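You operate a simulated robot arm through the tools that you are given. There is no shell and no other tool. Be economical: measure what you need, move in short steps, check, and stop when the job is done.

You are at the controls of a simulated two-armed robot. One attempt, no reset.

JOB
Park the machine: mushroom button in, blower off, air knob to zero, clamp B open, carriage lever on held.
Fine: the machine is standing, do not start it; the mushroom button comes first.

The check looks at the end state, three seconds after you hand in, the way a careful person would. Anything else that was tipped, shoved, dropped, spilled or broken makes it a failure.

ROBOT AND FRAMES
Two 6-joint arms with three-finger grippers on one trunk, on a base that drives. Base frame: it is fixed to the floor where the robot stands at the start and does not move with it; the origin is under the middle of the robot, x ahead of it, y to its left, z up. Units: m, rad, N and s.
The left shoulder is at the start at [0.021, 0.17, 1.501], the right one opposite. With the tool pointing down near the work surface each hand reaches from about 0.12 to 0.4 m from the robot's upright axis, wherever it stands, measured 20 degrees to its own side. Places, roughly: air knob [0.5, 0.1, 0.7]; blower switch [0.5, 0.3, 0.9]; carriage lever [0.5, 0.3, 1.3]; mushroom button [0.8, 0, 1.3]; square blue button [0.8, -0.2, 1.2]; square green button [0.8, -0.1, 1.2]; square white button [0.8, -0.2, 1.2]; yarn clamp b [0.5, 0.1, 1.1]. Payload 2.2 kg a hand.
The TCP of each hand is the grasp point between the finger pads, 0.025 m short of the fingertips. In the tool frame z runs along the fingers and y along their closing line. The gripper opens to 0.104 m. The gripper's body begins 0.074 m behind the TCP.
Orientation is that of the tool frame in the base frame, as a unit quaternion [x, y, z, w]. With the fingers straight down and closing along the base's y, the tool's x points along the base's -x, its y along +y and its z along -z.

CONTROLS
- The arms move only by the tool drive_tool. It takes "left_steps", "right_steps" or both (then of equal length, played together; a hand with none holds still); each is a list of rows, each a list of 7 numbers: the opening, from 0 (shut) to 1 (fully open), then the shift along the base's x, y, z in units of 500 mm (1.0 is 500 mm), then the turn, a rotation vector about the base's x, y, z in units of 180 degrees (1.0 is 180 degrees). In form: [[fingers, x, y, z, ax, ay, az], ...]. A call has 1 to 20 rows; each row is the pose to reach, as a shift and turn from the pose commanded when the call began. A call with a number of a shift or a turn outside -1 to 1 is refused whole. Rows are played at 5 a second. More than 0.05 m and 0.15 rad between two rows, or a gripper value outside its range, and nothing of the call is played. A pose out of reach is approached as far as the arm can. The call stops where the force on the tool passes 60 N (or 10 N more than at its start, if that is more) or the arm is blocked; 0.2 s more then pass. Each finger halts on what it meets, pressing with about 29 N; the grip force reading is that of the motor and also rises with nothing between the fingers. The clock runs only during rows and for 0.2 s after the last one: add rows that repeat a pose to give the fingers time. It gives the time, the measured TCP pose, the force on the tool (base axes), the opening and the grip force at its end, in the units of the frame above (readings bear some noise), with the torque about the TCP (base axes, N m) and any sound that the robot's microphone picked up.
- Cameras (640 x 400 px; columns grow to the right, rows downward): "scene" is now at [0.1574, 0.0257, 1.4076]; the picture's right is [0.27, -0.96, 0.00], its down [-0.34, -0.10, -0.94] and it looks along [0.90, 0.26, -0.35] (base axes); focal length 214 px, centre (320, 200). "left" rides on the left gripper at [0.082, -0.003, -0.104] in its tool frame; the picture's right is [0.04, 1.00, 0.00], its down [-0.75, 0.03, -0.66] and it looks along [-0.66, 0.03, 0.75] (tool axes); focal length 256 px, centre (320, 200). "right" rides on the right gripper at [0.082, 0.003, -0.104] in its tool frame; the picture's right is [-0.04, 1.00, 0.00], its down [-0.75, -0.03, -0.66] and it looks along [-0.66, -0.03, 0.75] (tool axes); focal length 256 px, centre (320, 200). There is no depth. A picture from a camera that has moved, and an enlarged one, comes with that camera's place and axes in the base frame and with its lens. The place of the scene camera against the robot may be out by one fixed shift of up to 0.018 m in any direction.
- snapshot(camera): a new picture of that camera. It takes no simulated time.
- lift_body(by): slides the trunk up (or, below 0, down) by that many m; the arms and the scene camera ride with it, the base frame stays. It gives what a move gives, with no picture.
- drive_base(legs): drives the robot by 1 to 6 legs, each [ahead, left, turn to the left] in m, m and rad, along the robot's own axes; the way and the turn of a leg run together, so that a leg with both is an arc; at most 1.5 m and 3.142 rad a leg. The arms and the cameras ride along, it lands a little off, and it stops where it bumps. It gives what a move gives.
- aim_head(pan, tilt): turns the head with the scene camera to pan (to the left, within 1.047 rad either way) and tilt (down, from -0.506 to 1.204), counted from straight ahead of the robot. It gives what a move gives.
- zoom(camera, box): a new picture of the part [left, top, right, bottom] of that camera's present view, enlarged. It takes no simulated time.
- hand_in(): hands the job in; it is judged then, once.

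Work in short steps. Places have to be worked out from the pictures, the camera data and where the tool is seen: move nearer, look again, correct. Check each grasp and each placing, and mend what went wrong. You have 120 turns and 88 pictures in all, those below and enlarged ones among them. Open the grippers and draw the arms clear of the work before you hand the job in, unless the task says otherwise; then end with one line.

The tools are called after "Emit:" as name(argument=value, ...) on one line, values as JSON. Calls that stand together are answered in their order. drive_tool: Moves the arms, as the interface text tells. Its arguments: {"type":"object","properties":{"left_steps":{"type":"array","items":{"type":"array","items":{"type":"number"}}},"right_steps":{"type":"array","items":{"type":"array","items":{"type":"number"}}}},"required":[]} The other tools are called the same way: lift_body (by) slides the trunk up or down; drive_base (legs) drives the base; aim_head (pan, tilt) turns the head that bears the scene camera; snapshot (camera) takes a picture; zoom (camera, box) takes an enlarged picture of a part of a camera's view; hand_in () hands the job in.

At the start:

```text
clock: 0.0
left_eef_pos: [0.393, 0.3019, 0.9992]
left_tool_rot: [0.0, 1.0, 0.0, -0.001]
left_ft_force: [-0.1, -0.1, -0.3]
left_ft_torque: [0.02, -0.01, 0.0]
left_opening: 0.1043
left_grasp_force: 0.2
right_eef_pos: [0.6199, -0.0651, 1.5109]
right_tool_rot: [0.0, 1.0, 0.0, 0.0]
right_ft_force: [-0.6, 1.0, 1.3]
right_ft_torque: [-0.02, 0.01, -0.01]
right_opening: 0.1042
right_grasp_force: 0.2
trunk travel left (down, up): [-0.693, 0.049]
robot x, y, heading: [-0.0008, -0.0005, -0.002]
head pan, tilt: [0.278, 0.36]
```

scene: 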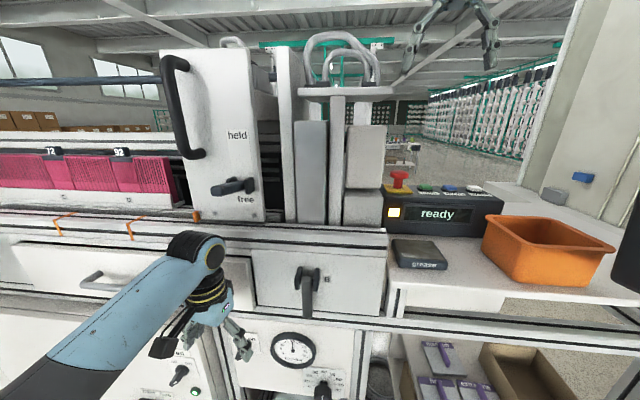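
right: 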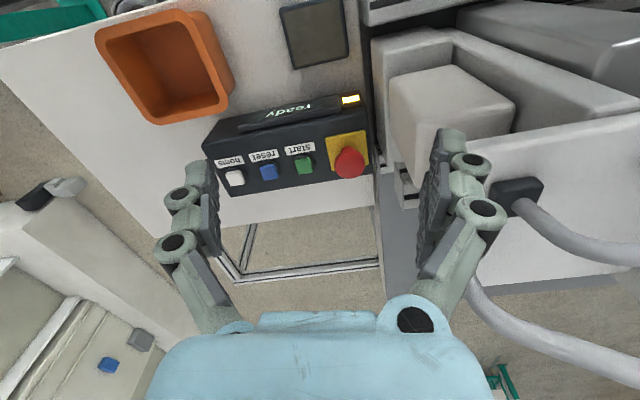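
left: 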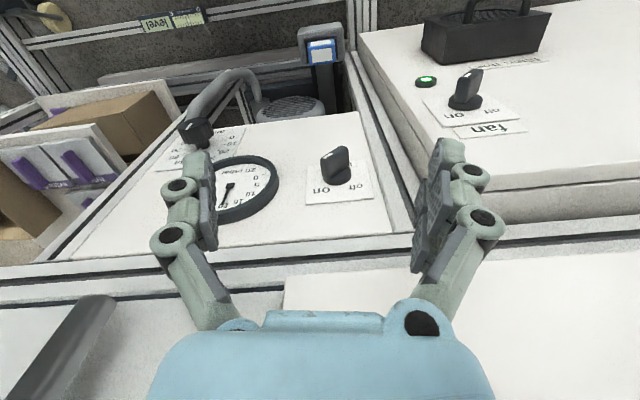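

The pictures put the mushroom button near [0.775, -0.025, 1.257], facing up. First I'll look closer at the lever, the clamp and the button box.

Emit:
zoom(camera="scene", box=[150, 40, 310, 240])

Emit:
zoom(camera="scene", box=[360, 150, 520, 250])

Emit:
zoom(camera="scene", box=[140, 250, 380, 400])

Emit:
zoom(camera="left", box=[140, 40, 540, 240])

```text
2.00 times, centred on (230, 140) of scene
camera zoom: at [0.1574, 0.0257, 1.4076], right [0.27, -0.96, 0.0], down [-0.34, -0.1, -0.94], along [0.9, 0.26, -0.35], focal length 429 px, centre (500, 320)
```

zoom: 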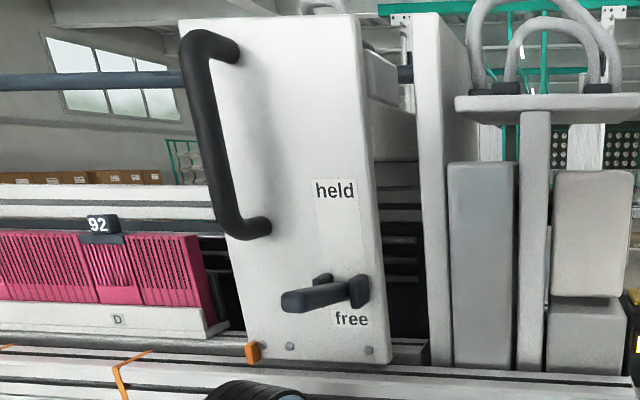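

```text
4.00 times, centred on (440, 200) of scene
camera zoom: at [0.1574, 0.0257, 1.4076], right [0.27, -0.96, 0.0], down [-0.34, -0.1, -0.94], along [0.9, 0.26, -0.35], focal length 858 px, centre (-160, 200)
```

zoom: 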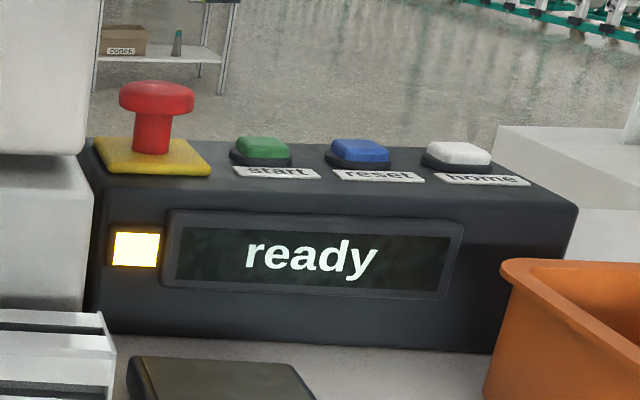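

```text
2.67 times, centred on (260, 325) of scene
camera zoom: at [0.1574, 0.0257, 1.4076], right [0.27, -0.96, 0.0], down [-0.34, -0.1, -0.94], along [0.9, 0.26, -0.35], focal length 572 px, centre (480, -133)
```

zoom: 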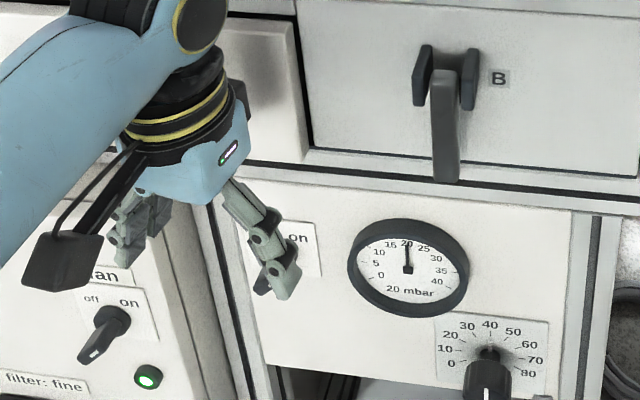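

```text
1.60 times, centred on (340, 140) of left
camera zoom: at [0.3125, 0.2986, 1.1036], right [-0.04, 1.0, 0.0], down [0.75, 0.03, 0.66], along [0.66, 0.03, -0.75], focal length 410 px, centre (288, 296)
```

zoom: 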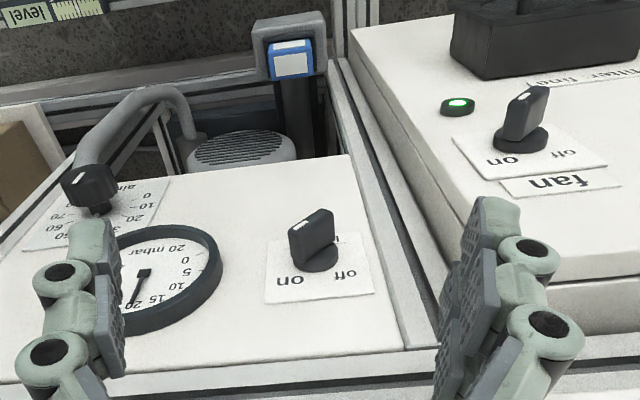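

Blower is likely the switch beside the gauge (y≈0.3); the fan switch further left is something else. Before pressing the mushroom, I check the block left of the button for clearance.

Emit:
zoom(camera="right", box=[260, 60, 580, 260])

Emit:
aim_head(pan=0.0, tilt=0.2)

Emit:
snapshot(camera="scene")

```text
2.00 times, centred on (420, 160) of right
camera zoom: at [0.5377, -0.0614, 1.6129], right [0.04, 1.0, 0.0], down [0.75, -0.03, 0.66], along [0.66, -0.03, -0.75], focal length 512 px, centre (120, 280)
```

zoom: 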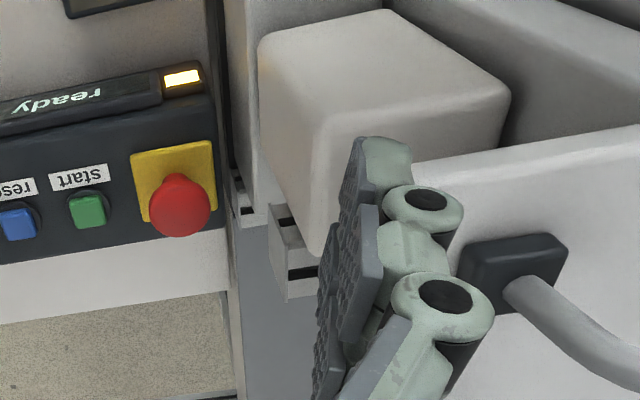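

```text
clock: 0.8
left_eef_pos: [0.3941, 0.302, 0.9995]
left_tool_rot: [0.0, 1.0, 0.0, 0.0]
left_ft_force: [-0.2, -0.7, 0.8]
left_ft_torque: [0.02, -0.02, 0.04]
left_opening: 0.104
left_grasp_force: 0.1
right_eef_pos: [0.6199, -0.0653, 1.5095]
right_tool_rot: [0.0, 1.0, 0.0, 0.0]
right_ft_force: [0.6, 0.4, -0.3]
right_ft_torque: [-0.02, -0.01, 0.02]
right_opening: 0.1039
right_grasp_force: 0.1
trunk travel left (down, up): [-0.693, 0.049]
robot x, y, heading: [0.0006, 0.0003, -0.005]
head pan, tilt: [0.0, 0.201]
```

```text
79 pictures are left
camera scene: at [0.1611, 0.0004, 1.4223], right [0.0, -1.0, 0.0], down [-0.2, 0.0, -0.98], along [0.98, 0.0, -0.2], focal length 214 px, centre (320, 200)
```

scene: 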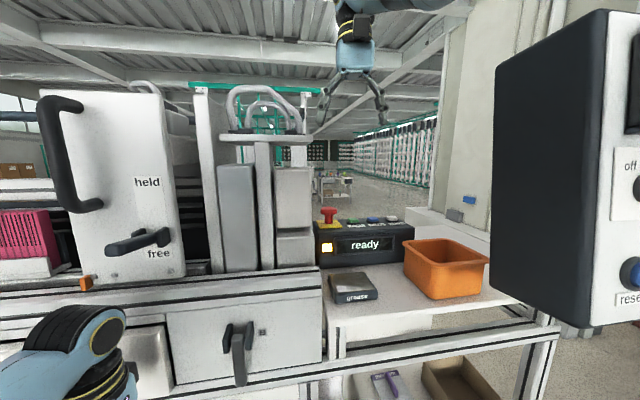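

Block's right side is at y≈0.03, x≤0.71, so a closed gripper at y≈-0.028 clears it. I bring the shut right hand above the mushroom.

Emit:
drive_tool(right_steps=[[0, 0.05, 0.012, -0.05, 0, 0, 0], [0, 0.1, 0.024, -0.1, 0, 0, 0], [0, 0.15, 0.036, -0.15, 0, 0, 0], [0, 0.2, 0.048, -0.2, 0, 0, 0], [0, 0.25, 0.06, -0.25, 0, 0, 0], [0, 0.306, 0.072, -0.3, 0, 0, 0], [0, 0.306, 0.072, -0.3, 0, 0, 0], [0, 0.306, 0.072, -0.3, 0, 0, 0]])

Emit:
snapshot(camera="right")

Emit:
snapshot(camera="scene")

```text
clock: 2.6
left_eef_pos: [0.3948, 0.3018, 0.9998]
left_tool_rot: [-0.001, 1.0, 0.0, 0.001]
left_ft_force: [0.2, 0.1, 1.0]
left_ft_torque: [-0.01, 0.02, 0.0]
left_opening: 0.1039
left_grasp_force: 0.1
right_eef_pos: [0.6595, -0.0751, 1.3456]
right_tool_rot: [0.0, 1.0, -0.001, 0.0]
right_ft_force: [0.1, -0.4, 0.1]
right_ft_torque: [0.01, 0.03, -0.01]
right_opening: 0.0
right_grasp_force: 28.6
right hand out of reach, approached as far as the arm can: row 1, 2, 3, 4, 5, 6, 7, 8
trunk travel left (down, up): [-0.693, 0.049]
robot x, y, heading: [-0.0017, -0.0041, 0.001]
head pan, tilt: [0.0, 0.201]
```

```text
78 pictures are left
camera right: at [0.5772, -0.0711, 1.4496], right [0.04, 1.0, 0.0], down [0.75, -0.03, 0.66], along [0.66, -0.03, -0.75], focal length 256 px, centre (320, 200)
```

right: 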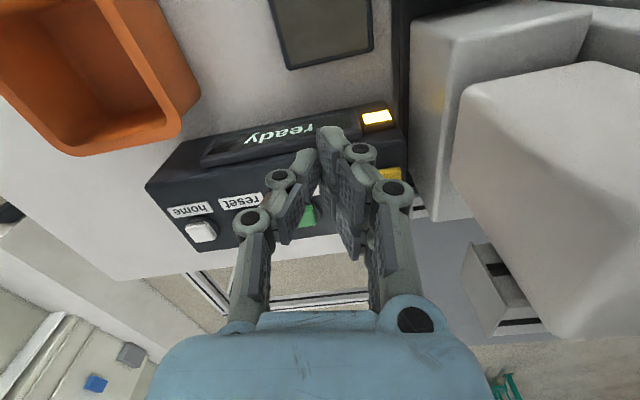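

```text
77 pictures are left
camera scene: at [0.1612, 0.0003, 1.4224], right [0.0, -1.0, 0.0], down [-0.2, 0.0, -0.98], along [0.98, 0.0, -0.2], focal length 214 px, centre (320, 200)
```

scene: 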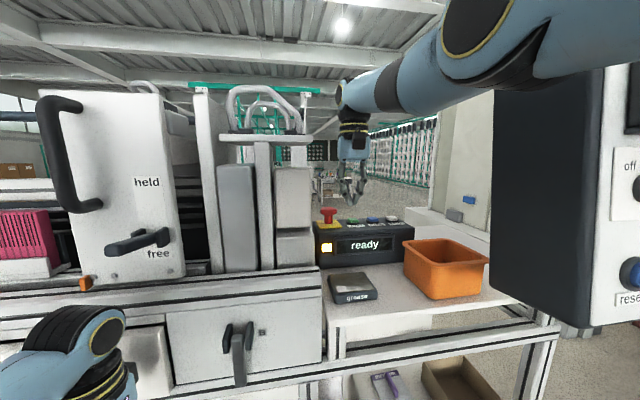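

The button is out of reach from here; I need to go about 0.12 m ahead. First I look to the right for the dark box and down at the table edge, to see what the base and elbow may meet.

Emit:
aim_head(pan=-0.7, tilt=0.3)

Emit:
snapshot(camera="scene")

Emit:
aim_head(pan=0.0, tilt=1.1)

Emit:
snapshot(camera="scene")

```text
clock: 3.7
left_eef_pos: [0.3932, 0.3012, 1.0002]
left_tool_rot: [0.0, 1.0, 0.0, -0.001]
left_ft_force: [0.2, -0.5, 0.4]
left_ft_torque: [-0.01, 0.01, 0.03]
left_opening: 0.1039
left_grasp_force: 0.1
right_eef_pos: [0.6592, -0.0744, 1.3463]
right_tool_rot: [0.0, 1.0, 0.0, 0.0]
right_ft_force: [0.1, -0.8, -0.5]
right_ft_torque: [0.0, 0.0, 0.0]
right_opening: 0.0
right_grasp_force: 28.0
trunk travel left (down, up): [-0.693, 0.049]
robot x, y, heading: [-0.0004, -0.0022, 0.001]
head pan, tilt: [-0.7, 0.3]
```

```text
76 pictures are left
camera scene: at [0.1395, -0.0598, 1.4131], right [-0.64, -0.77, 0.0], down [-0.23, 0.19, -0.96], along [0.73, -0.61, -0.3], focal length 214 px, centre (320, 200)
```

scene: 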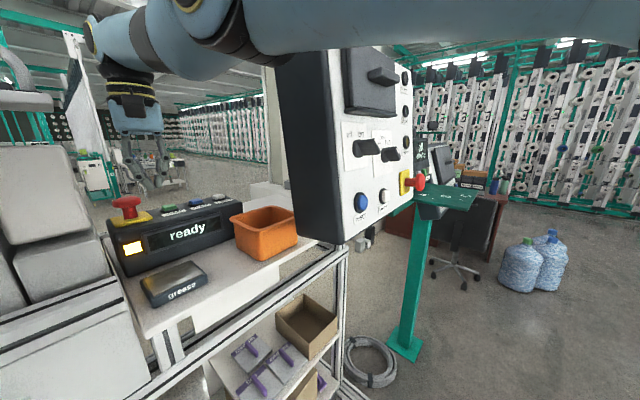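

```text
clock: 4.8
left_eef_pos: [0.3942, 0.3007, 0.9996]
left_tool_rot: [0.0, 1.0, 0.0, 0.0]
left_ft_force: [0.8, 0.2, -0.2]
left_ft_torque: [0.01, 0.0, 0.03]
left_opening: 0.1041
left_grasp_force: 0.1
right_eef_pos: [0.6592, -0.0742, 1.3464]
right_tool_rot: [-0.001, 1.0, 0.0, 0.0]
right_ft_force: [0.2, 0.4, -0.6]
right_ft_torque: [0.02, 0.0, 0.0]
right_opening: 0.0
right_grasp_force: 28.5
trunk travel left (down, up): [-0.693, 0.049]
robot x, y, heading: [-0.0007, 0.0023, 0.001]
head pan, tilt: [0.0, 1.1]
```

```text
75 pictures are left
camera scene: at [0.1312, 0.0002, 1.347], right [0.0, -1.0, 0.0], down [-0.89, 0.0, -0.45], along [0.45, 0.0, -0.89], focal length 214 px, centre (320, 200)
```

scene: 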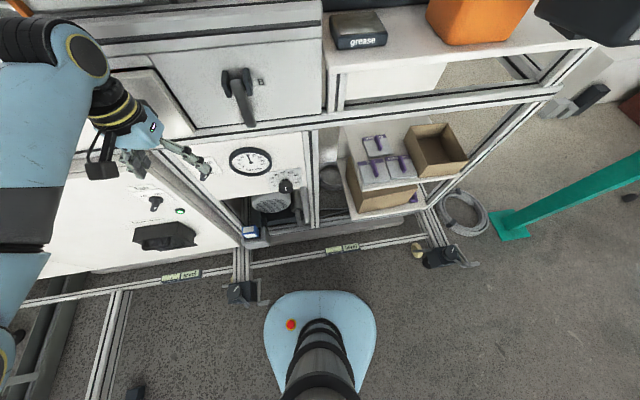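

The base has little room (a machine foot stands beside it), so instead I tilt the right tool about 50° forward with a slight yaw, which shortens the reach needed. I turn in place first and see where it lands.

Emit:
drive_tool(right_steps=[[0, 0, 0, 0, 0.0042, -0.0396, 0.0089], [0, 0, 0, 0, 0.0083, -0.0791, 0.0179], [0, 0, 0, 0, 0.0125, -0.1187, 0.0268], [0, 0, 0, 0, 0.0166, -0.1583, 0.0357], [0, 0, 0, 0, 0.0208, -0.1979, 0.0446], [0, 0, 0, 0, 0.0249, -0.2374, 0.0536], [0, 0, 0, 0, 0.0291, -0.277, 0.0625], [0, 0, 0, 0, 0.0291, -0.277, 0.0625]])

Emit:
aim_head(pan=0.0, tilt=0.3)

Emit:
snapshot(camera="scene")

Emit:
snapshot(camera="right")

```text
clock: 6.6
left_eef_pos: [0.3932, 0.3015, 0.9994]
left_tool_rot: [0.0, 1.0, 0.0, 0.0]
left_ft_force: [0.9, -0.1, 0.2]
left_ft_torque: [-0.04, 0.01, -0.04]
left_opening: 0.1041
left_grasp_force: 0.1
right_eef_pos: [0.8179, -0.0371, 1.3494]
right_tool_rot: [-0.094, 0.901, 0.043, 0.422]
right_ft_force: [0.0, 0.4, -0.4]
right_ft_torque: [-0.01, -0.05, 0.0]
right_opening: 0.0
right_grasp_force: 28.7
right hand out of reach, approached as far as the arm can: row 1, 2, 3, 4, 5, 6, 7, 8
trunk travel left (down, up): [-0.693, 0.049]
robot x, y, heading: [0.0004, -0.0008, -0.002]
head pan, tilt: [0.0, 1.1]
```

```text
clock: 7.7
left_eef_pos: [0.3932, 0.3018, 0.9991]
left_tool_rot: [0.001, 1.0, 0.001, 0.0]
left_ft_force: [-0.7, -0.2, -1.4]
left_ft_torque: [0.0, -0.01, -0.02]
left_opening: 0.1041
left_grasp_force: 0.1
right_eef_pos: [0.819, -0.0361, 1.3505]
right_tool_rot: [-0.094, 0.901, 0.044, 0.42]
right_ft_force: [0.4, -0.2, -0.6]
right_ft_torque: [-0.01, -0.04, -0.02]
right_opening: 0.0
right_grasp_force: 28.5
trunk travel left (down, up): [-0.693, 0.049]
robot x, y, heading: [-0.0013, 0.0005, 0.006]
head pan, tilt: [0.0, 0.3]
```

```text
74 pictures are left
camera scene: at [0.1613, 0.0003, 1.413], right [0.0, -1.0, 0.0], down [-0.3, 0.0, -0.95], along [0.95, 0.0, -0.3], focal length 214 px, centre (320, 200)
```

scene: 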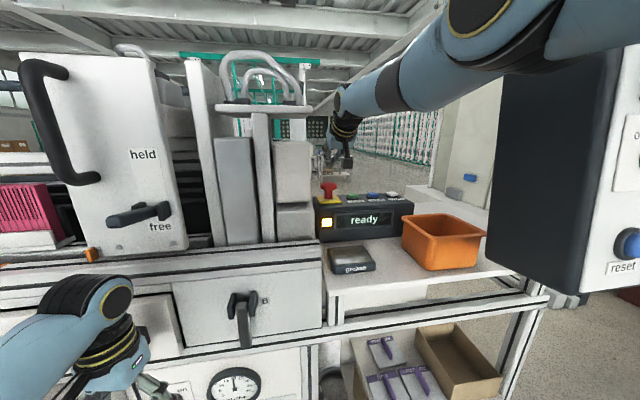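

```text
73 pictures are left
camera right: at [0.6877, -0.0614, 1.3542], right [-0.18, 0.98, 0.03], down [-0.01, -0.03, 1.0], along [0.98, 0.18, 0.02], focal length 256 px, centre (320, 200)
```

right: 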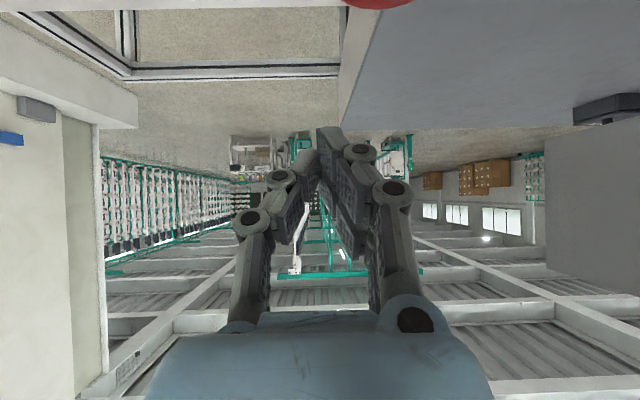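

The tilted tool is at [0.819, -0.036, 1.350], beyond and above the button. I shift back so the fingertip is over the cap at about [0.775, -0.025].

Emit:
drive_tool(right_steps=[[0, -0.06, 0.007, 0, 0, 0, 0], [0, -0.126, 0.014, 0, 0, 0, 0], [0, -0.126, 0.014, 0, 0, 0, 0]])

Emit:
zoom(camera="scene", box=[260, 110, 420, 210])

Emit:
snapshot(camera="right")

```text
clock: 8.5
left_eef_pos: [0.3934, 0.3014, 0.9988]
left_tool_rot: [0.0, 1.0, 0.001, -0.001]
left_ft_force: [0.7, 0.8, 0.4]
left_ft_torque: [-0.02, 0.03, 0.01]
left_opening: 0.104
left_grasp_force: 0.1
right_eef_pos: [0.8115, -0.012, 1.3483]
right_tool_rot: [-0.095, 0.902, 0.044, 0.42]
right_ft_force: [-0.2, 0.4, 0.1]
right_ft_torque: [0.01, -0.02, 0.0]
right_opening: 0.0
right_grasp_force: 27.9
right hand out of reach, approached as far as the arm can: row 1, 2, 3
trunk travel left (down, up): [-0.693, 0.049]
robot x, y, heading: [-0.0026, 0.0003, 0.002]
head pan, tilt: [0.0, 0.3]
```

```text
4.00 times, centred on (340, 160) of scene
camera zoom: at [0.1614, -0.0002, 1.4131], right [0.0, -1.0, 0.0], down [-0.3, 0.0, -0.96], along [0.96, 0.0, -0.3], focal length 858 px, centre (240, 360)
```

zoom: 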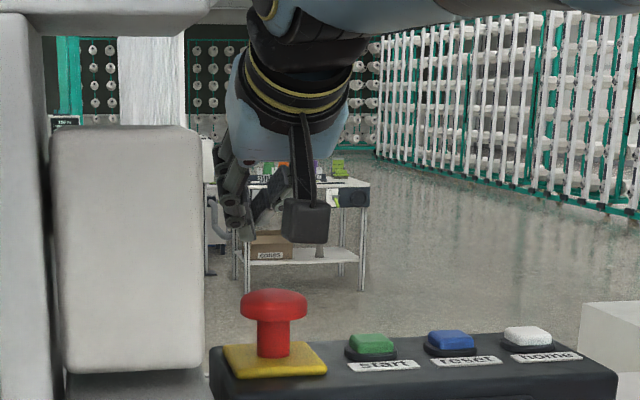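

```text
71 pictures are left
camera right: at [0.6804, -0.0364, 1.3517], right [-0.18, 0.98, 0.03], down [-0.01, -0.03, 1.0], along [0.98, 0.18, 0.02], focal length 256 px, centre (320, 200)
```

right: 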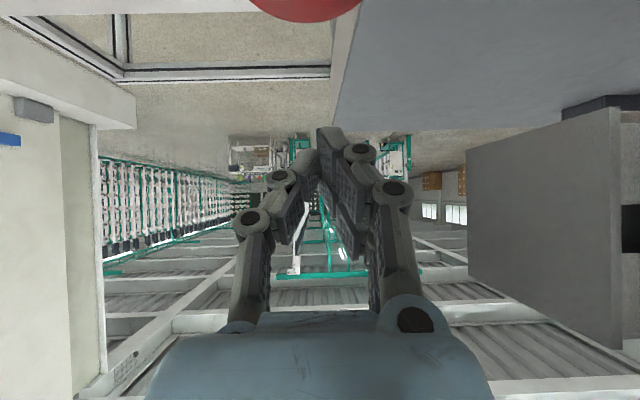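

The reach clamp makes the shift uneven. I pull back further and a bit to the right to get clearly within reach and away from the block.

Emit:
drive_tool(right_steps=[[0, -0.06, -0.04, 0, 0, 0, 0], [0, -0.12, -0.06, 0, 0, 0, 0], [0, -0.12, -0.06, 0, 0, 0, 0]])

```text
clock: 9.3
left_eef_pos: [0.394, 0.3012, 1.0004]
left_tool_rot: [0.0, 1.0, -0.001, 0.0]
left_ft_force: [0.1, 0.6, 0.8]
left_ft_torque: [0.0, 0.0, -0.02]
left_opening: 0.1037
left_grasp_force: 0.1
right_eef_pos: [0.8142, -0.0227, 1.3498]
right_tool_rot: [-0.096, 0.901, 0.045, 0.421]
right_ft_force: [0.0, -0.3, -0.1]
right_ft_torque: [0.01, -0.01, 0.0]
right_opening: 0.0
right_grasp_force: 28.3
right hand out of reach, approached as far as the arm can: row 1, 2, 3
trunk travel left (down, up): [-0.693, 0.049]
robot x, y, heading: [0.0028, 0.0001, -0.001]
head pan, tilt: [0.0, 0.3]
```

Still clamped, so the commanded pose lies further out. I keep pulling the command back.

Emit:
drive_tool(right_steps=[[0, -0.08, 0, 0, 0, 0, 0], [0, -0.16, 0, 0, 0, 0, 0], [0, -0.16, 0, 0, 0, 0, 0]])

```text
clock: 10.1
left_eef_pos: [0.3938, 0.3016, 0.9993]
left_tool_rot: [0.001, 1.0, -0.001, 0.001]
left_ft_force: [-1.2, 0.9, 0.3]
left_ft_torque: [0.02, 0.0, 0.03]
left_opening: 0.1038
left_grasp_force: 0.0
right_eef_pos: [0.8089, -0.0039, 1.3494]
right_tool_rot: [-0.095, 0.901, 0.044, 0.42]
right_ft_force: [0.2, -0.2, 0.3]
right_ft_torque: [0.01, -0.01, 0.02]
right_opening: 0.0
right_grasp_force: 28.3
right hand out of reach, approached as far as the arm can: row 1, 2, 3
trunk travel left (down, up): [-0.693, 0.049]
robot x, y, heading: [-0.0034, -0.0016, -0.002]
head pan, tilt: [0.0, 0.3]
```

The readings fit a straight-elbow lock: my command (about x=0.57) is now inside reach but the arm stays stretched. I bring the command back near the button and wobble the pitch, which should unbend the elbow.

Emit:
drive_tool(right_steps=[[0, 0.09, 0, 0, 0, 0.04, 0], [0, 0.18, 0, 0.0, 0, 0.08, 0], [0, 0.27, 0, 0.0, 0, 0.12, 0], [0, 0.33, 0, 0.0, 0, 0.16, 0], [0, 0.33, 0, 0.0, 0, 0.16, 0]])

```text
clock: 11.3
left_eef_pos: [0.3932, 0.3019, 0.9999]
left_tool_rot: [0.0, 1.0, 0.001, 0.001]
left_ft_force: [-0.1, -0.8, -0.2]
left_ft_torque: [0.01, -0.03, 0.01]
left_opening: 0.1042
left_grasp_force: 0.0
right_eef_pos: [0.7424, -0.0788, 1.3337]
right_tool_rot: [-0.081, 0.977, 0.067, 0.186]
right_ft_force: [0.9, 0.0, -0.6]
right_ft_torque: [-0.02, -0.03, -0.04]
right_opening: 0.0
right_grasp_force: 28.5
right hand out of reach, approached as far as the arm can: row 1, 2, 3, 4, 5
trunk travel left (down, up): [-0.693, 0.049]
robot x, y, heading: [-0.0005, 0.0004, -0.004]
head pan, tilt: [0.0, 0.3]
```

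Still on the stretched boundary. I command a well-inside clear pose (about [0.58, -0.12, 1.45]) and hold it for several rows so the elbow can bend.

Emit:
drive_tool(right_steps=[[0, -0.05, -0.02, 0.04, 0, 0.02, 0], [0, -0.1, -0.05, 0.08, 0, 0.05, 0], [0, -0.15, -0.08, 0.12, 0, 0.08, 0], [0, -0.2, -0.11, 0.16, 0, 0.1, 0], [0, -0.25, -0.13, 0.18, 0, 0.11, 0], [0, -0.31, -0.14, 0.18, 0, 0.11, 0], [0, -0.31, -0.14, 0.18, 0, 0.11, 0], [0, -0.31, -0.14, 0.18, 0, 0.11, 0], [0, -0.31, -0.14, 0.18, 0, 0.11, 0], [0, -0.31, -0.14, 0.18, 0, 0.11, 0]])

Emit:
snapshot(camera="scene")

```text
clock: 13.5
left_eef_pos: [0.394, 0.3009, 1.0005]
left_tool_rot: [0.0, 1.0, 0.0, 0.0]
left_ft_force: [-0.2, 1.3, -0.1]
left_ft_torque: [0.01, -0.01, 0.0]
left_opening: 0.1042
left_grasp_force: 0.1
right_eef_pos: [0.6589, -0.1385, 1.4227]
right_tool_rot: [-0.069, 0.994, 0.079, 0.012]
right_ft_force: [0.4, 0.3, -0.2]
right_ft_torque: [-0.01, 0.01, -0.02]
right_opening: 0.0
right_grasp_force: 28.6
right hand out of reach, approached as far as the arm can: row 4, 5, 6, 7, 8, 9, 10
trunk travel left (down, up): [-0.693, 0.049]
robot x, y, heading: [0.0002, 0.0028, -0.003]
head pan, tilt: [0.0, 0.3]
```

```text
70 pictures are left
camera scene: at [0.1613, 0.0001, 1.4131], right [0.0, -1.0, 0.0], down [-0.3, 0.0, -0.96], along [0.96, 0.0, -0.3], focal length 214 px, centre (320, 200)
```

scene: 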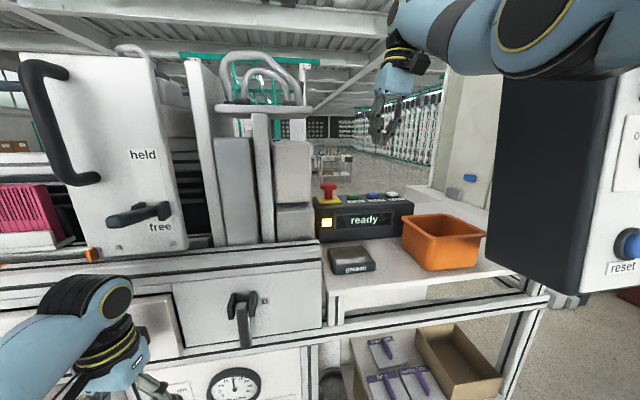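

It moved in y and z as asked but x stuck at 0.66. I test a longer retreat toward [0.45, -0.2, 1.45] to see whether the elbow bends at all.

Emit:
drive_tool(right_steps=[[0, -0.08, -0.02, 0.01, 0, 0, 0], [0, -0.16, -0.04, 0.02, 0, 0, 0], [0, -0.24, -0.06, 0.03, 0, 0, 0], [0, -0.32, -0.08, 0.04, 0, 0, 0], [0, -0.4, -0.1, 0.05, 0, 0, 0], [0, -0.4, -0.1, 0.05, 0, 0, 0], [0, -0.4, -0.1, 0.05, 0, 0, 0]])

Emit:
aim_head(pan=-0.8, tilt=0.0)

Emit:
snapshot(camera="scene")

```text
clock: 15.1
left_eef_pos: [0.3938, 0.3007, 1.0013]
left_tool_rot: [0.0, 1.0, 0.001, -0.001]
left_ft_force: [-0.8, 0.2, 0.2]
left_ft_torque: [-0.02, 0.01, 0.0]
left_opening: 0.104
left_grasp_force: 0.2
right_eef_pos: [0.6563, -0.1722, 1.4769]
right_tool_rot: [-0.068, 0.994, 0.079, 0.012]
right_ft_force: [0.5, 0.4, 0.3]
right_ft_torque: [-0.01, 0.0, 0.0]
right_opening: 0.0001
right_grasp_force: 27.9
right hand out of reach, approached as far as the arm can: row 1, 2, 3, 4, 5, 6, 7
trunk travel left (down, up): [-0.693, 0.049]
robot x, y, heading: [-0.0011, -0.0006, 0.001]
head pan, tilt: [0.0, 0.3]
```

```text
clock: 16.2
left_eef_pos: [0.3937, 0.3006, 1.001]
left_tool_rot: [0.0, 1.0, 0.0, 0.001]
left_ft_force: [0.5, 0.2, -0.6]
left_ft_torque: [-0.02, 0.0, 0.0]
left_opening: 0.1042
left_grasp_force: 0.0
right_eef_pos: [0.6561, -0.1721, 1.4752]
right_tool_rot: [-0.068, 0.994, 0.08, 0.012]
right_ft_force: [-0.1, 0.7, -0.3]
right_ft_torque: [0.03, -0.03, 0.03]
right_opening: 0.0
right_grasp_force: 28.3
trunk travel left (down, up): [-0.693, 0.049]
robot x, y, heading: [0.0008, 0.0024, -0.004]
head pan, tilt: [-0.799, 0.0]
```

```text
69 pictures are left
camera scene: at [0.1307, -0.0644, 1.4408], right [-0.72, -0.7, 0.0], down [0.0, 0.0, -1.0], along [0.7, -0.72, 0.0], focal length 214 px, centre (320, 200)
```

scene: 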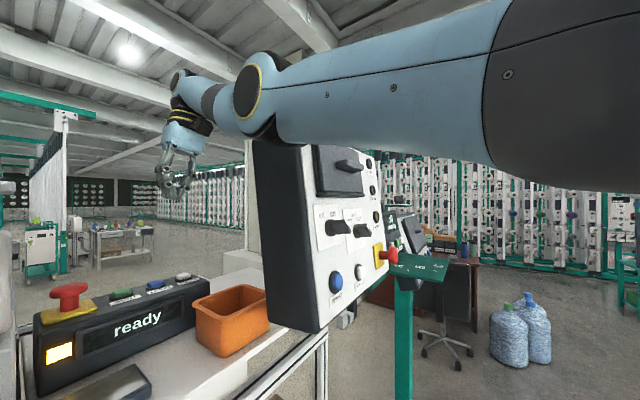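

The picture shows the right arm fully stretched. A backward pitch (fingers toward the robot) while the wrist stays put should fold the elbow in its allowed direction; I try that.

Emit:
drive_tool(right_steps=[[0, -0.06, 0, 0.004, 0, 0.044, 0], [0, -0.12, 0, 0.016, 0, 0.088, 0], [0, -0.18, 0, 0.036, 0, 0.132, 0], [0, -0.24, 0, 0.06, 0, 0.176, 0], [0, -0.3, 0, 0.09, 0, 0.22, 0], [0, -0.36, 0, 0.09, 0, 0.22, 0], [0, -0.36, 0, 0.09, 0, 0.22, 0], [0, -0.36, 0, 0.09, 0, 0.22, 0]])

Emit:
snapshot(camera="scene")

```text
clock: 18.1
left_eef_pos: [0.3946, 0.3005, 0.9987]
left_tool_rot: [0.0, 1.0, 0.001, -0.001]
left_ft_force: [-0.7, 0.1, 0.3]
left_ft_torque: [0.03, -0.01, 0.02]
left_opening: 0.1038
left_grasp_force: 0.0
right_eef_pos: [0.6266, -0.1738, 1.4823]
right_tool_rot: [-0.064, 0.993, 0.084, -0.057]
right_ft_force: [0.1, 0.0, 1.6]
right_ft_torque: [0.03, -0.05, 0.0]
right_opening: 0.0
right_grasp_force: 28.2
right hand out of reach, approached as far as the arm can: row 2, 3, 4, 5, 6, 7, 8
trunk travel left (down, up): [-0.693, 0.049]
robot x, y, heading: [0.0021, 0.0028, 0.006]
head pan, tilt: [-0.799, 0.0]
```

```text
68 pictures are left
camera scene: at [0.1308, -0.0644, 1.4408], right [-0.72, -0.7, 0.0], down [0.0, 0.0, -1.0], along [0.7, -0.72, 0.0], focal length 214 px, centre (320, 200)
```

scene: 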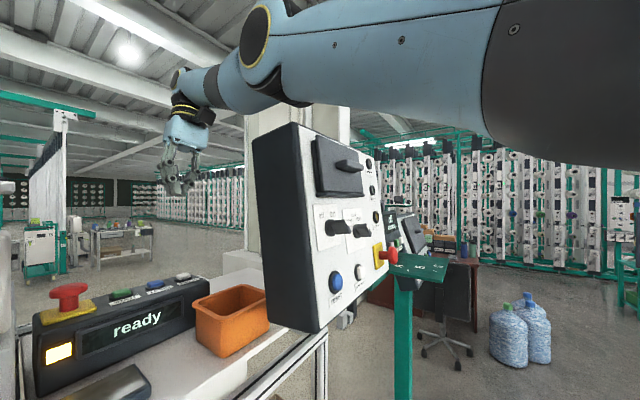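

Now the elbow has visibly bent and row 1 was reached exactly, so commands count from the reached pose. With the elbow unlocked I retry a plain retreat.

Emit:
drive_tool(right_steps=[[0, -0.06, 0, 0, 0, -0.02, 0], [0, -0.12, 0, 0, 0, -0.04, 0], [0, -0.18, 0, 0, 0, -0.04, 0], [0, -0.24, 0, 0, 0, -0.04, 0], [0, -0.24, 0, 0, 0, -0.04, 0]])

Emit:
snapshot(camera="scene")

```text
clock: 19.2
left_eef_pos: [0.394, 0.3013, 0.9998]
left_tool_rot: [0.0, 1.0, 0.0, 0.001]
left_ft_force: [0.5, -0.3, -0.2]
left_ft_torque: [0.02, 0.0, 0.01]
left_opening: 0.1044
left_grasp_force: 0.0
right_eef_pos: [0.6378, -0.1698, 1.5259]
right_tool_rot: [-0.068, 0.995, 0.079, 0.005]
right_ft_force: [-0.3, 0.7, -0.3]
right_ft_torque: [0.0, 0.02, -0.02]
right_opening: 0.0
right_grasp_force: 28.4
right hand out of reach, approached as far as the arm can: row 1, 2, 3, 4, 5
trunk travel left (down, up): [-0.693, 0.049]
robot x, y, heading: [0.0001, 0.004, -0.005]
head pan, tilt: [-0.799, 0.0]
```

```text
67 pictures are left
camera scene: at [0.131, -0.0645, 1.4408], right [-0.72, -0.7, 0.0], down [0.0, 0.0, -1.0], along [0.7, -0.72, 0.0], focal length 214 px, centre (320, 200)
```

scene: 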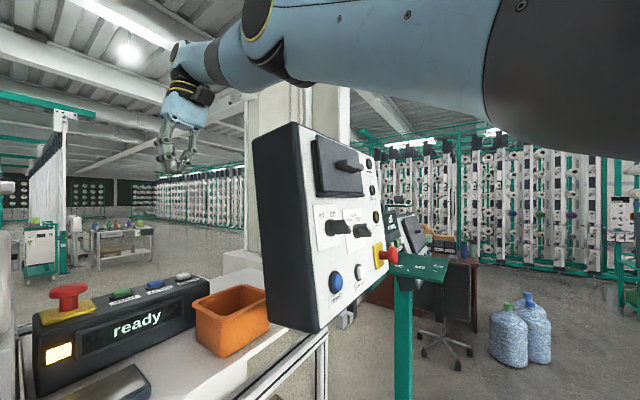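

It is locked straight again. I try a much larger, longer-held inward command toward about [0.25, -0.25, 1.5], in free space.

Emit:
drive_tool(right_steps=[[0, -0.09, -0.02, 0, 0, 0, 0], [0, -0.18, -0.04, 0, 0, 0, 0], [0, -0.27, -0.06, 0, 0, 0, 0], [0, -0.36, -0.08, 0, 0, 0, 0], [0, -0.45, -0.1, 0, 0, 0, 0], [0, -0.54, -0.12, 0, 0, 0, 0], [0, -0.63, -0.14, 0, 0, 0, 0], [0, -0.72, -0.16, 0, 0, 0, 0], [0, -0.78, -0.16, 0, 0, 0, 0], [0, -0.78, -0.16, 0, 0, 0, 0], [0, -0.78, -0.16, 0, 0, 0, 0], [0, -0.78, -0.16, 0, 0, 0, 0], [0, -0.78, -0.16, 0, 0, 0, 0], [0, -0.78, -0.16, 0, 0, 0, 0]])

```text
clock: 22.2
left_eef_pos: [0.3938, 0.3016, 1.0003]
left_tool_rot: [0.0, 1.0, 0.0, -0.001]
left_ft_force: [-0.8, 0.6, -0.5]
left_ft_torque: [0.01, -0.05, -0.01]
left_opening: 0.1036
left_grasp_force: 0.0
right_eef_pos: [0.6208, -0.188, 1.5656]
right_tool_rot: [-0.069, 0.994, 0.08, 0.005]
right_ft_force: [-0.2, 0.2, -0.8]
right_ft_torque: [0.01, -0.04, 0.03]
right_opening: 0.0001
right_grasp_force: 28.8
right hand out of reach, approached as far as the arm can: row 1, 2, 3, 4, 5, 6, 7, 8, 9, 10, 11, 12, 13, 14
trunk travel left (down, up): [-0.693, 0.049]
robot x, y, heading: [0.0024, 0.0006, 0.002]
head pan, tilt: [-0.799, 0.0]
```

The elbow remains locked straight, but on that reach sphere a 30° forward tilt puts the tip right over the mushroom, and pressing down there is tangential. So I work along the sphere: move to hover at TCP about [0.763, -0.029, 1.34], tilt 30°.

Emit:
drive_tool(right_steps=[[0, 0.035, 0.04, -0.056, 0, -0.021, 0], [0, 0.071, 0.08, -0.113, 0, -0.042, 0], [0, 0.106, 0.119, -0.169, 0, -0.063, 0], [0, 0.142, 0.159, -0.226, 0, -0.083, 0], [0, 0.178, 0.199, -0.282, 0, -0.104, 0], [0, 0.213, 0.238, -0.338, 0, -0.125, 0], [0, 0.249, 0.278, -0.395, 0, -0.146, 0], [0, 0.284, 0.318, -0.451, 0, -0.167, 0], [0, 0.284, 0.318, -0.451, 0, -0.167, 0]])

Emit:
aim_head(pan=0.0, tilt=0.3)

Emit:
zoom(camera="scene", box=[260, 110, 420, 210])

Emit:
snapshot(camera="right")

```text
clock: 24.2
left_eef_pos: [0.3937, 0.3017, 1.0005]
left_tool_rot: [-0.001, 1.0, -0.001, 0.0]
left_ft_force: [0.6, -0.7, 0.0]
left_ft_torque: [0.0, -0.01, 0.01]
left_opening: 0.1038
left_grasp_force: 0.1
right_eef_pos: [0.7631, -0.0308, 1.3441]
right_tool_rot: [-0.086, 0.959, 0.059, 0.264]
right_ft_force: [1.0, -0.1, 0.4]
right_ft_torque: [0.02, -0.01, -0.04]
right_opening: 0.0
right_grasp_force: 28.8
right hand out of reach, approached as far as the arm can: row 1, 2, 3, 4, 5, 6, 7
trunk travel left (down, up): [-0.693, 0.049]
robot x, y, heading: [-0.0004, -0.0016, 0.002]
head pan, tilt: [-0.799, 0.0]
```

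```text
clock: 25.4
left_eef_pos: [0.3935, 0.3015, 1.0004]
left_tool_rot: [0.0, 1.0, 0.0, -0.001]
left_ft_force: [0.7, 0.0, 0.6]
left_ft_torque: [0.03, -0.01, -0.03]
left_opening: 0.1038
left_grasp_force: 0.0
right_eef_pos: [0.7638, -0.0304, 1.3449]
right_tool_rot: [-0.086, 0.959, 0.059, 0.264]
right_ft_force: [0.1, 0.0, -0.6]
right_ft_torque: [0.04, 0.01, -0.02]
right_opening: 0.0
right_grasp_force: 28.8
trunk travel left (down, up): [-0.693, 0.049]
robot x, y, heading: [0.0021, -0.002, -0.003]
head pan, tilt: [0.0, 0.3]
```

```text
4.00 times, centred on (340, 160) of scene
camera zoom: at [0.1613, 0.0001, 1.4131], right [0.0, -1.0, 0.0], down [-0.3, 0.0, -0.96], along [0.96, 0.0, -0.3], focal length 858 px, centre (240, 360)
```

zoom: 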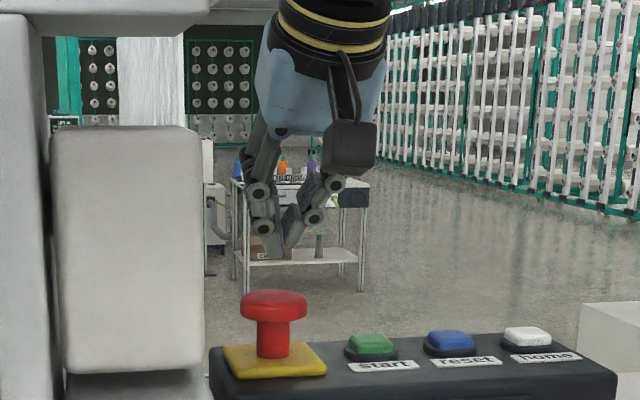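

```text
65 pictures are left
camera right: at [0.6419, -0.0555, 1.3913], right [-0.16, 0.98, 0.09], down [0.32, -0.03, 0.95], along [0.93, 0.18, -0.31], focal length 256 px, centre (320, 200)
```

right: 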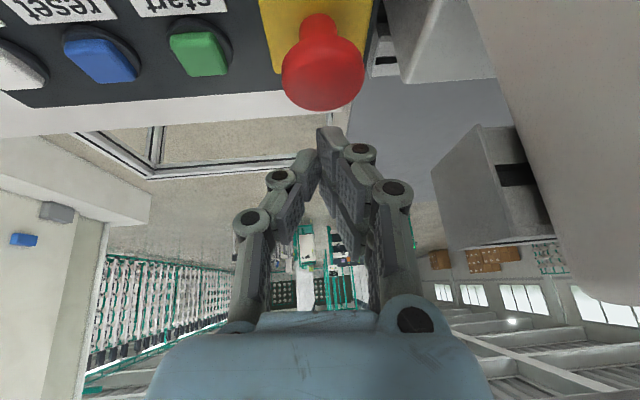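

Tip hovers right over the cap (within ~5 mm). I nudge y by +4 mm and press down slowly; the force stop guards it.

Emit:
drive_tool(right_steps=[[0, 0, 0.008, -0.04, 0, 0, 0], [0, 0, 0.008, -0.08, 0, 0, 0], [0, 0, 0.008, -0.1, 0, 0, 0], [0, 0, 0.008, -0.112, 0, 0, 0], [0, 0, 0.008, -0.12, 0, 0, 0], [0, 0, 0.008, -0.128, 0, 0, 0], [0, 0, 0.008, -0.136, 0, 0, 0], [0, 0, 0.008, -0.144, 0, 0, 0]])

Emit:
zoom(camera="scene", box=[260, 130, 420, 230])

```text
clock: 26.6
left_eef_pos: [0.3893, 0.3013, 1.0015]
left_tool_rot: [-0.001, 1.0, 0.0, 0.001]
left_ft_force: [0.8, 0.0, 0.5]
left_ft_torque: [0.02, 0.0, 0.02]
left_opening: 0.1039
left_grasp_force: 0.1
right_eef_pos: [0.7644, -0.0274, 1.3078]
right_tool_rot: [-0.088, 0.953, 0.061, 0.283]
right_ft_force: [-11.3, 1.0, 24.5]
right_ft_torque: [0.13, 0.51, 0.04]
right_opening: 0.0001
right_grasp_force: 27.9
right hand out of reach, approached as far as the arm can: row 4, 5
trunk travel left (down, up): [-0.693, 0.049]
robot x, y, heading: [0.0005, -0.0008, -0.003]
head pan, tilt: [0.0, 0.3]
heard: click
stopped in row 5 (right hand): the force on the tool passed its limit at 62 N (the readings are from after the stop); the commanded pose is now the measured one
```

```text
4.00 times, centred on (340, 180) of scene
camera zoom: at [0.1564, 0.0001, 1.4134], right [0.0, -1.0, 0.0], down [-0.29, 0.0, -0.96], along [0.96, 0.0, -0.29], focal length 858 px, centre (240, 280)
```

zoom: 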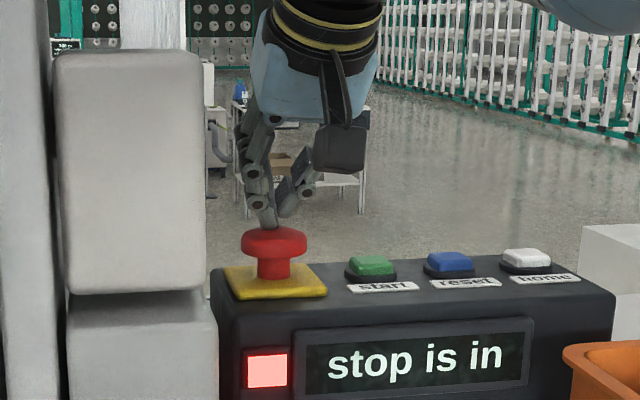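

Click heard and the display says "stop is in". I lift the right hand straight up and then swing it up and right, clear.

Emit:
drive_tool(right_steps=[[0, 0, 0, 0.05, 0, 0, 0], [0, 0, 0, 0.12, 0, 0, 0], [0, -0.05, -0.03, 0.2, 0, 0.03, 0], [0, -0.1, -0.08, 0.26, 0, 0.06, 0], [0, -0.15, -0.14, 0.32, 0, 0.1, 0], [0, -0.2, -0.2, 0.38, 0, 0.13, 0], [0, -0.2, -0.2, 0.38, 0, 0.13, 0]])

Emit:
aim_head(pan=0.35, tilt=0.75)

Emit:
snapshot(camera="scene")

```text
clock: 28.2
left_eef_pos: [0.394, 0.3024, 0.9988]
left_tool_rot: [0.0, 1.0, 0.0, 0.0]
left_ft_force: [-0.8, -0.3, -0.2]
left_ft_torque: [-0.03, 0.0, 0.01]
left_opening: 0.104
left_grasp_force: 0.0
right_eef_pos: [0.6759, -0.1262, 1.4909]
right_tool_rot: [-0.073, 0.991, 0.076, 0.077]
right_ft_force: [0.6, 0.6, -0.3]
right_ft_torque: [-0.02, 0.04, 0.01]
right_opening: 0.0
right_grasp_force: 28.4
right hand out of reach, approached as far as the arm can: row 4, 5, 6, 7
trunk travel left (down, up): [-0.693, 0.049]
robot x, y, heading: [-0.0017, -0.0017, -0.003]
head pan, tilt: [0.0, 0.3]
```

```text
clock: 29.1
left_eef_pos: [0.394, 0.3012, 1.0003]
left_tool_rot: [0.0, 1.0, 0.001, 0.0]
left_ft_force: [-0.5, 0.5, 0.5]
left_ft_torque: [-0.03, 0.02, -0.01]
left_opening: 0.104
left_grasp_force: 0.0
right_eef_pos: [0.6766, -0.1281, 1.4921]
right_tool_rot: [-0.073, 0.991, 0.077, 0.078]
right_ft_force: [-0.1, 0.1, 0.3]
right_ft_torque: [-0.06, -0.01, -0.01]
right_opening: 0.0
right_grasp_force: 28.8
trunk travel left (down, up): [-0.693, 0.049]
robot x, y, heading: [-0.0026, -0.0035, -0.002]
head pan, tilt: [0.351, 0.75]
```

```text
63 pictures are left
camera scene: at [0.1459, 0.0286, 1.3728], right [0.34, -0.94, 0.0], down [-0.64, -0.23, -0.73], along [0.69, 0.25, -0.68], focal length 214 px, centre (320, 200)
```

scene: 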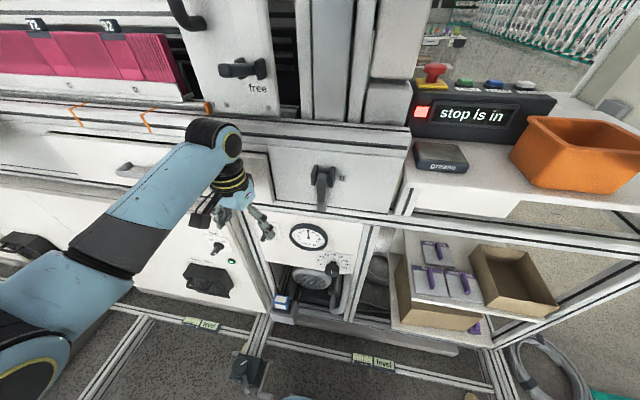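

The stop is in. For the low panel I'll need to lower the trunk, so I first swing the stretched right arm upward along its reach sphere, out of the way.

Emit:
drive_tool(right_steps=[[0, -0.03, -0.01, 0.086, 0, 0, 0], [0, -0.066, -0.02, 0.172, 0, 0, 0], [0, -0.106, -0.03, 0.252, 0, 0, 0], [0, -0.154, -0.04, 0.332, 0, 0, 0], [0, -0.206, -0.04, 0.406, 0, 0, 0], [0, -0.264, -0.04, 0.476, 0, 0, 0], [0, -0.326, -0.04, 0.544, 0, 0, 0], [0, -0.394, -0.04, 0.606, 0, 0, 0], [0, -0.464, -0.04, 0.664, 0, 0, 0], [0, -0.538, -0.04, 0.716, 0, 0, 0], [0, -0.618, -0.04, 0.764, 0, 0, 0], [0, -0.618, -0.04, 0.764, 0, 0, 0]])

Emit:
zoom(camera="scene", box=[240, 130, 420, 230])

Emit:
zoom(camera="scene", box=[170, 190, 370, 310])

```text
clock: 31.7
left_eef_pos: [0.3908, 0.3014, 1.0006]
left_tool_rot: [0.0, 1.0, 0.0, 0.002]
left_ft_force: [-0.8, 1.5, 0.5]
left_ft_torque: [-0.04, -0.05, -0.02]
left_opening: 0.1041
left_grasp_force: 0.0
right_eef_pos: [0.5325, -0.1309, 1.7995]
right_tool_rot: [-0.087, 0.972, 0.088, 0.2]
right_ft_force: [-1.0, 0.6, -0.3]
right_ft_torque: [-0.01, -0.07, -0.05]
right_opening: 0.0001
right_grasp_force: 27.9
right hand out of reach, approached as far as the arm can: row 2, 5, 6, 7, 8, 9, 10, 11, 12
trunk travel left (down, up): [-0.693, 0.049]
robot x, y, heading: [-0.0013, -0.0026, 0.001]
head pan, tilt: [0.351, 0.75]
```

```text
3.56 times, centred on (330, 180) of scene
camera zoom: at [0.1416, 0.0292, 1.3732], right [0.34, -0.94, 0.0], down [-0.64, -0.23, -0.73], along [0.69, 0.25, -0.68], focal length 763 px, centre (284, 271)
```

zoom: 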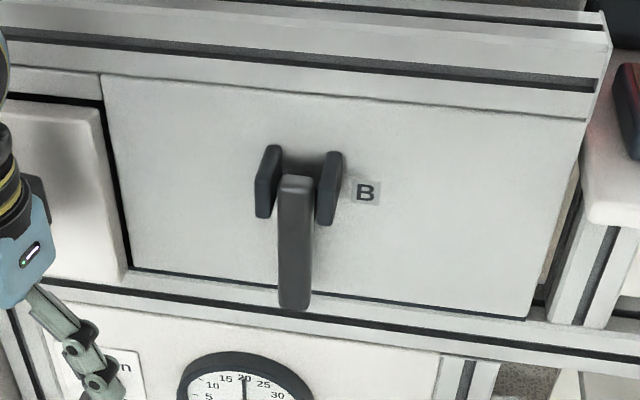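

```text
3.20 times, centred on (270, 250) of scene
camera zoom: at [0.1416, 0.0292, 1.3732], right [0.34, -0.94, 0.0], down [-0.64, -0.23, -0.73], along [0.69, 0.25, -0.68], focal length 686 px, centre (480, 40)
```

zoom: 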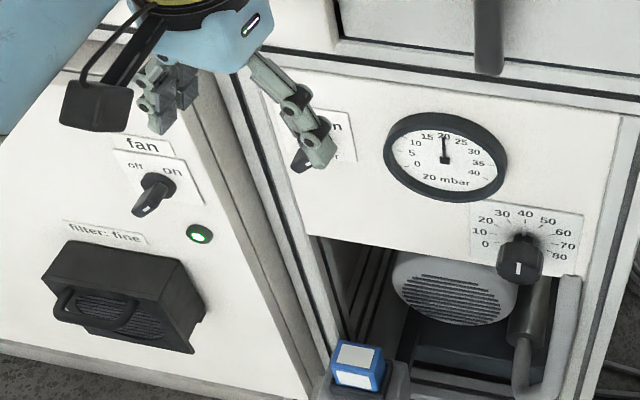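

The right hand is high and clear ([0.53, -0.13, 1.80]). Next I turn the left tool to point forward (at about [0.36, 0.27, 1.04]) before lowering the trunk.

Emit:
drive_tool(left_steps=[[0.6, -0.006, -0.006, 0.01, 0, -0.0455, 0], [0.6, -0.012, -0.012, 0.02, 0, -0.0909, 0], [0.6, -0.018, -0.018, 0.03, 0, -0.1364, 0], [0.6, -0.024, -0.024, 0.04, 0, -0.1818, 0], [0.6, -0.03, -0.03, 0.05, 0, -0.2273, 0], [0.6, -0.036, -0.036, 0.06, 0, -0.2727, 0], [0.6, -0.042, -0.042, 0.07, 0, -0.3182, 0], [0.6, -0.048, -0.048, 0.08, 0, -0.3636, 0], [0.6, -0.054, -0.054, 0.08, 0, -0.4091, 0], [0.6, -0.06, -0.06, 0.08, 0, -0.4545, 0], [0.6, -0.066, -0.06, 0.08, 0, -0.5, 0]])

Emit:
snapshot(camera="left")

Emit:
snapshot(camera="scene")

```text
clock: 34.1
left_eef_pos: [0.3602, 0.2718, 1.0398]
left_tool_rot: [0.0, 0.707, 0.0, 0.707]
left_ft_force: [-0.6, -1.3, 0.6]
left_ft_torque: [-0.04, -0.01, 0.0]
left_opening: 0.0627
left_grasp_force: 0.0
left hand out of reach, approached as far as the arm can: row 10
right_eef_pos: [0.537, -0.1305, 1.7983]
right_tool_rot: [-0.088, 0.973, 0.088, 0.196]
right_ft_force: [-0.1, -0.1, -1.2]
right_ft_torque: [0.01, 0.0, 0.01]
right_opening: 0.0
right_grasp_force: 28.2
trunk travel left (down, up): [-0.693, 0.049]
robot x, y, heading: [-0.0005, 0.0, -0.003]
head pan, tilt: [0.351, 0.75]
```

```text
60 pictures are left
camera left: at [0.2566, 0.2686, 0.9581], right [0.0, 1.0, -0.04], down [-0.66, 0.03, 0.75], along [0.75, 0.03, 0.66], focal length 256 px, centre (320, 200)
```

left: 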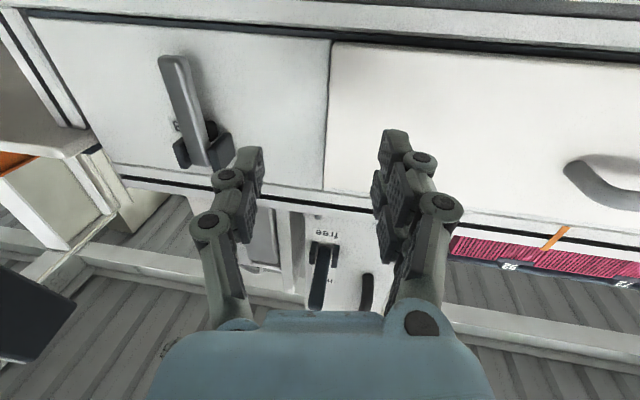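

```text
59 pictures are left
camera scene: at [0.1458, 0.0288, 1.3727], right [0.34, -0.94, 0.0], down [-0.64, -0.23, -0.73], along [0.69, 0.25, -0.68], focal length 214 px, centre (320, 200)
```

scene: 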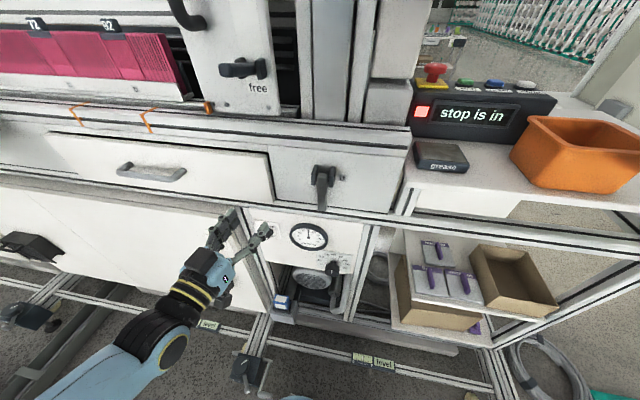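

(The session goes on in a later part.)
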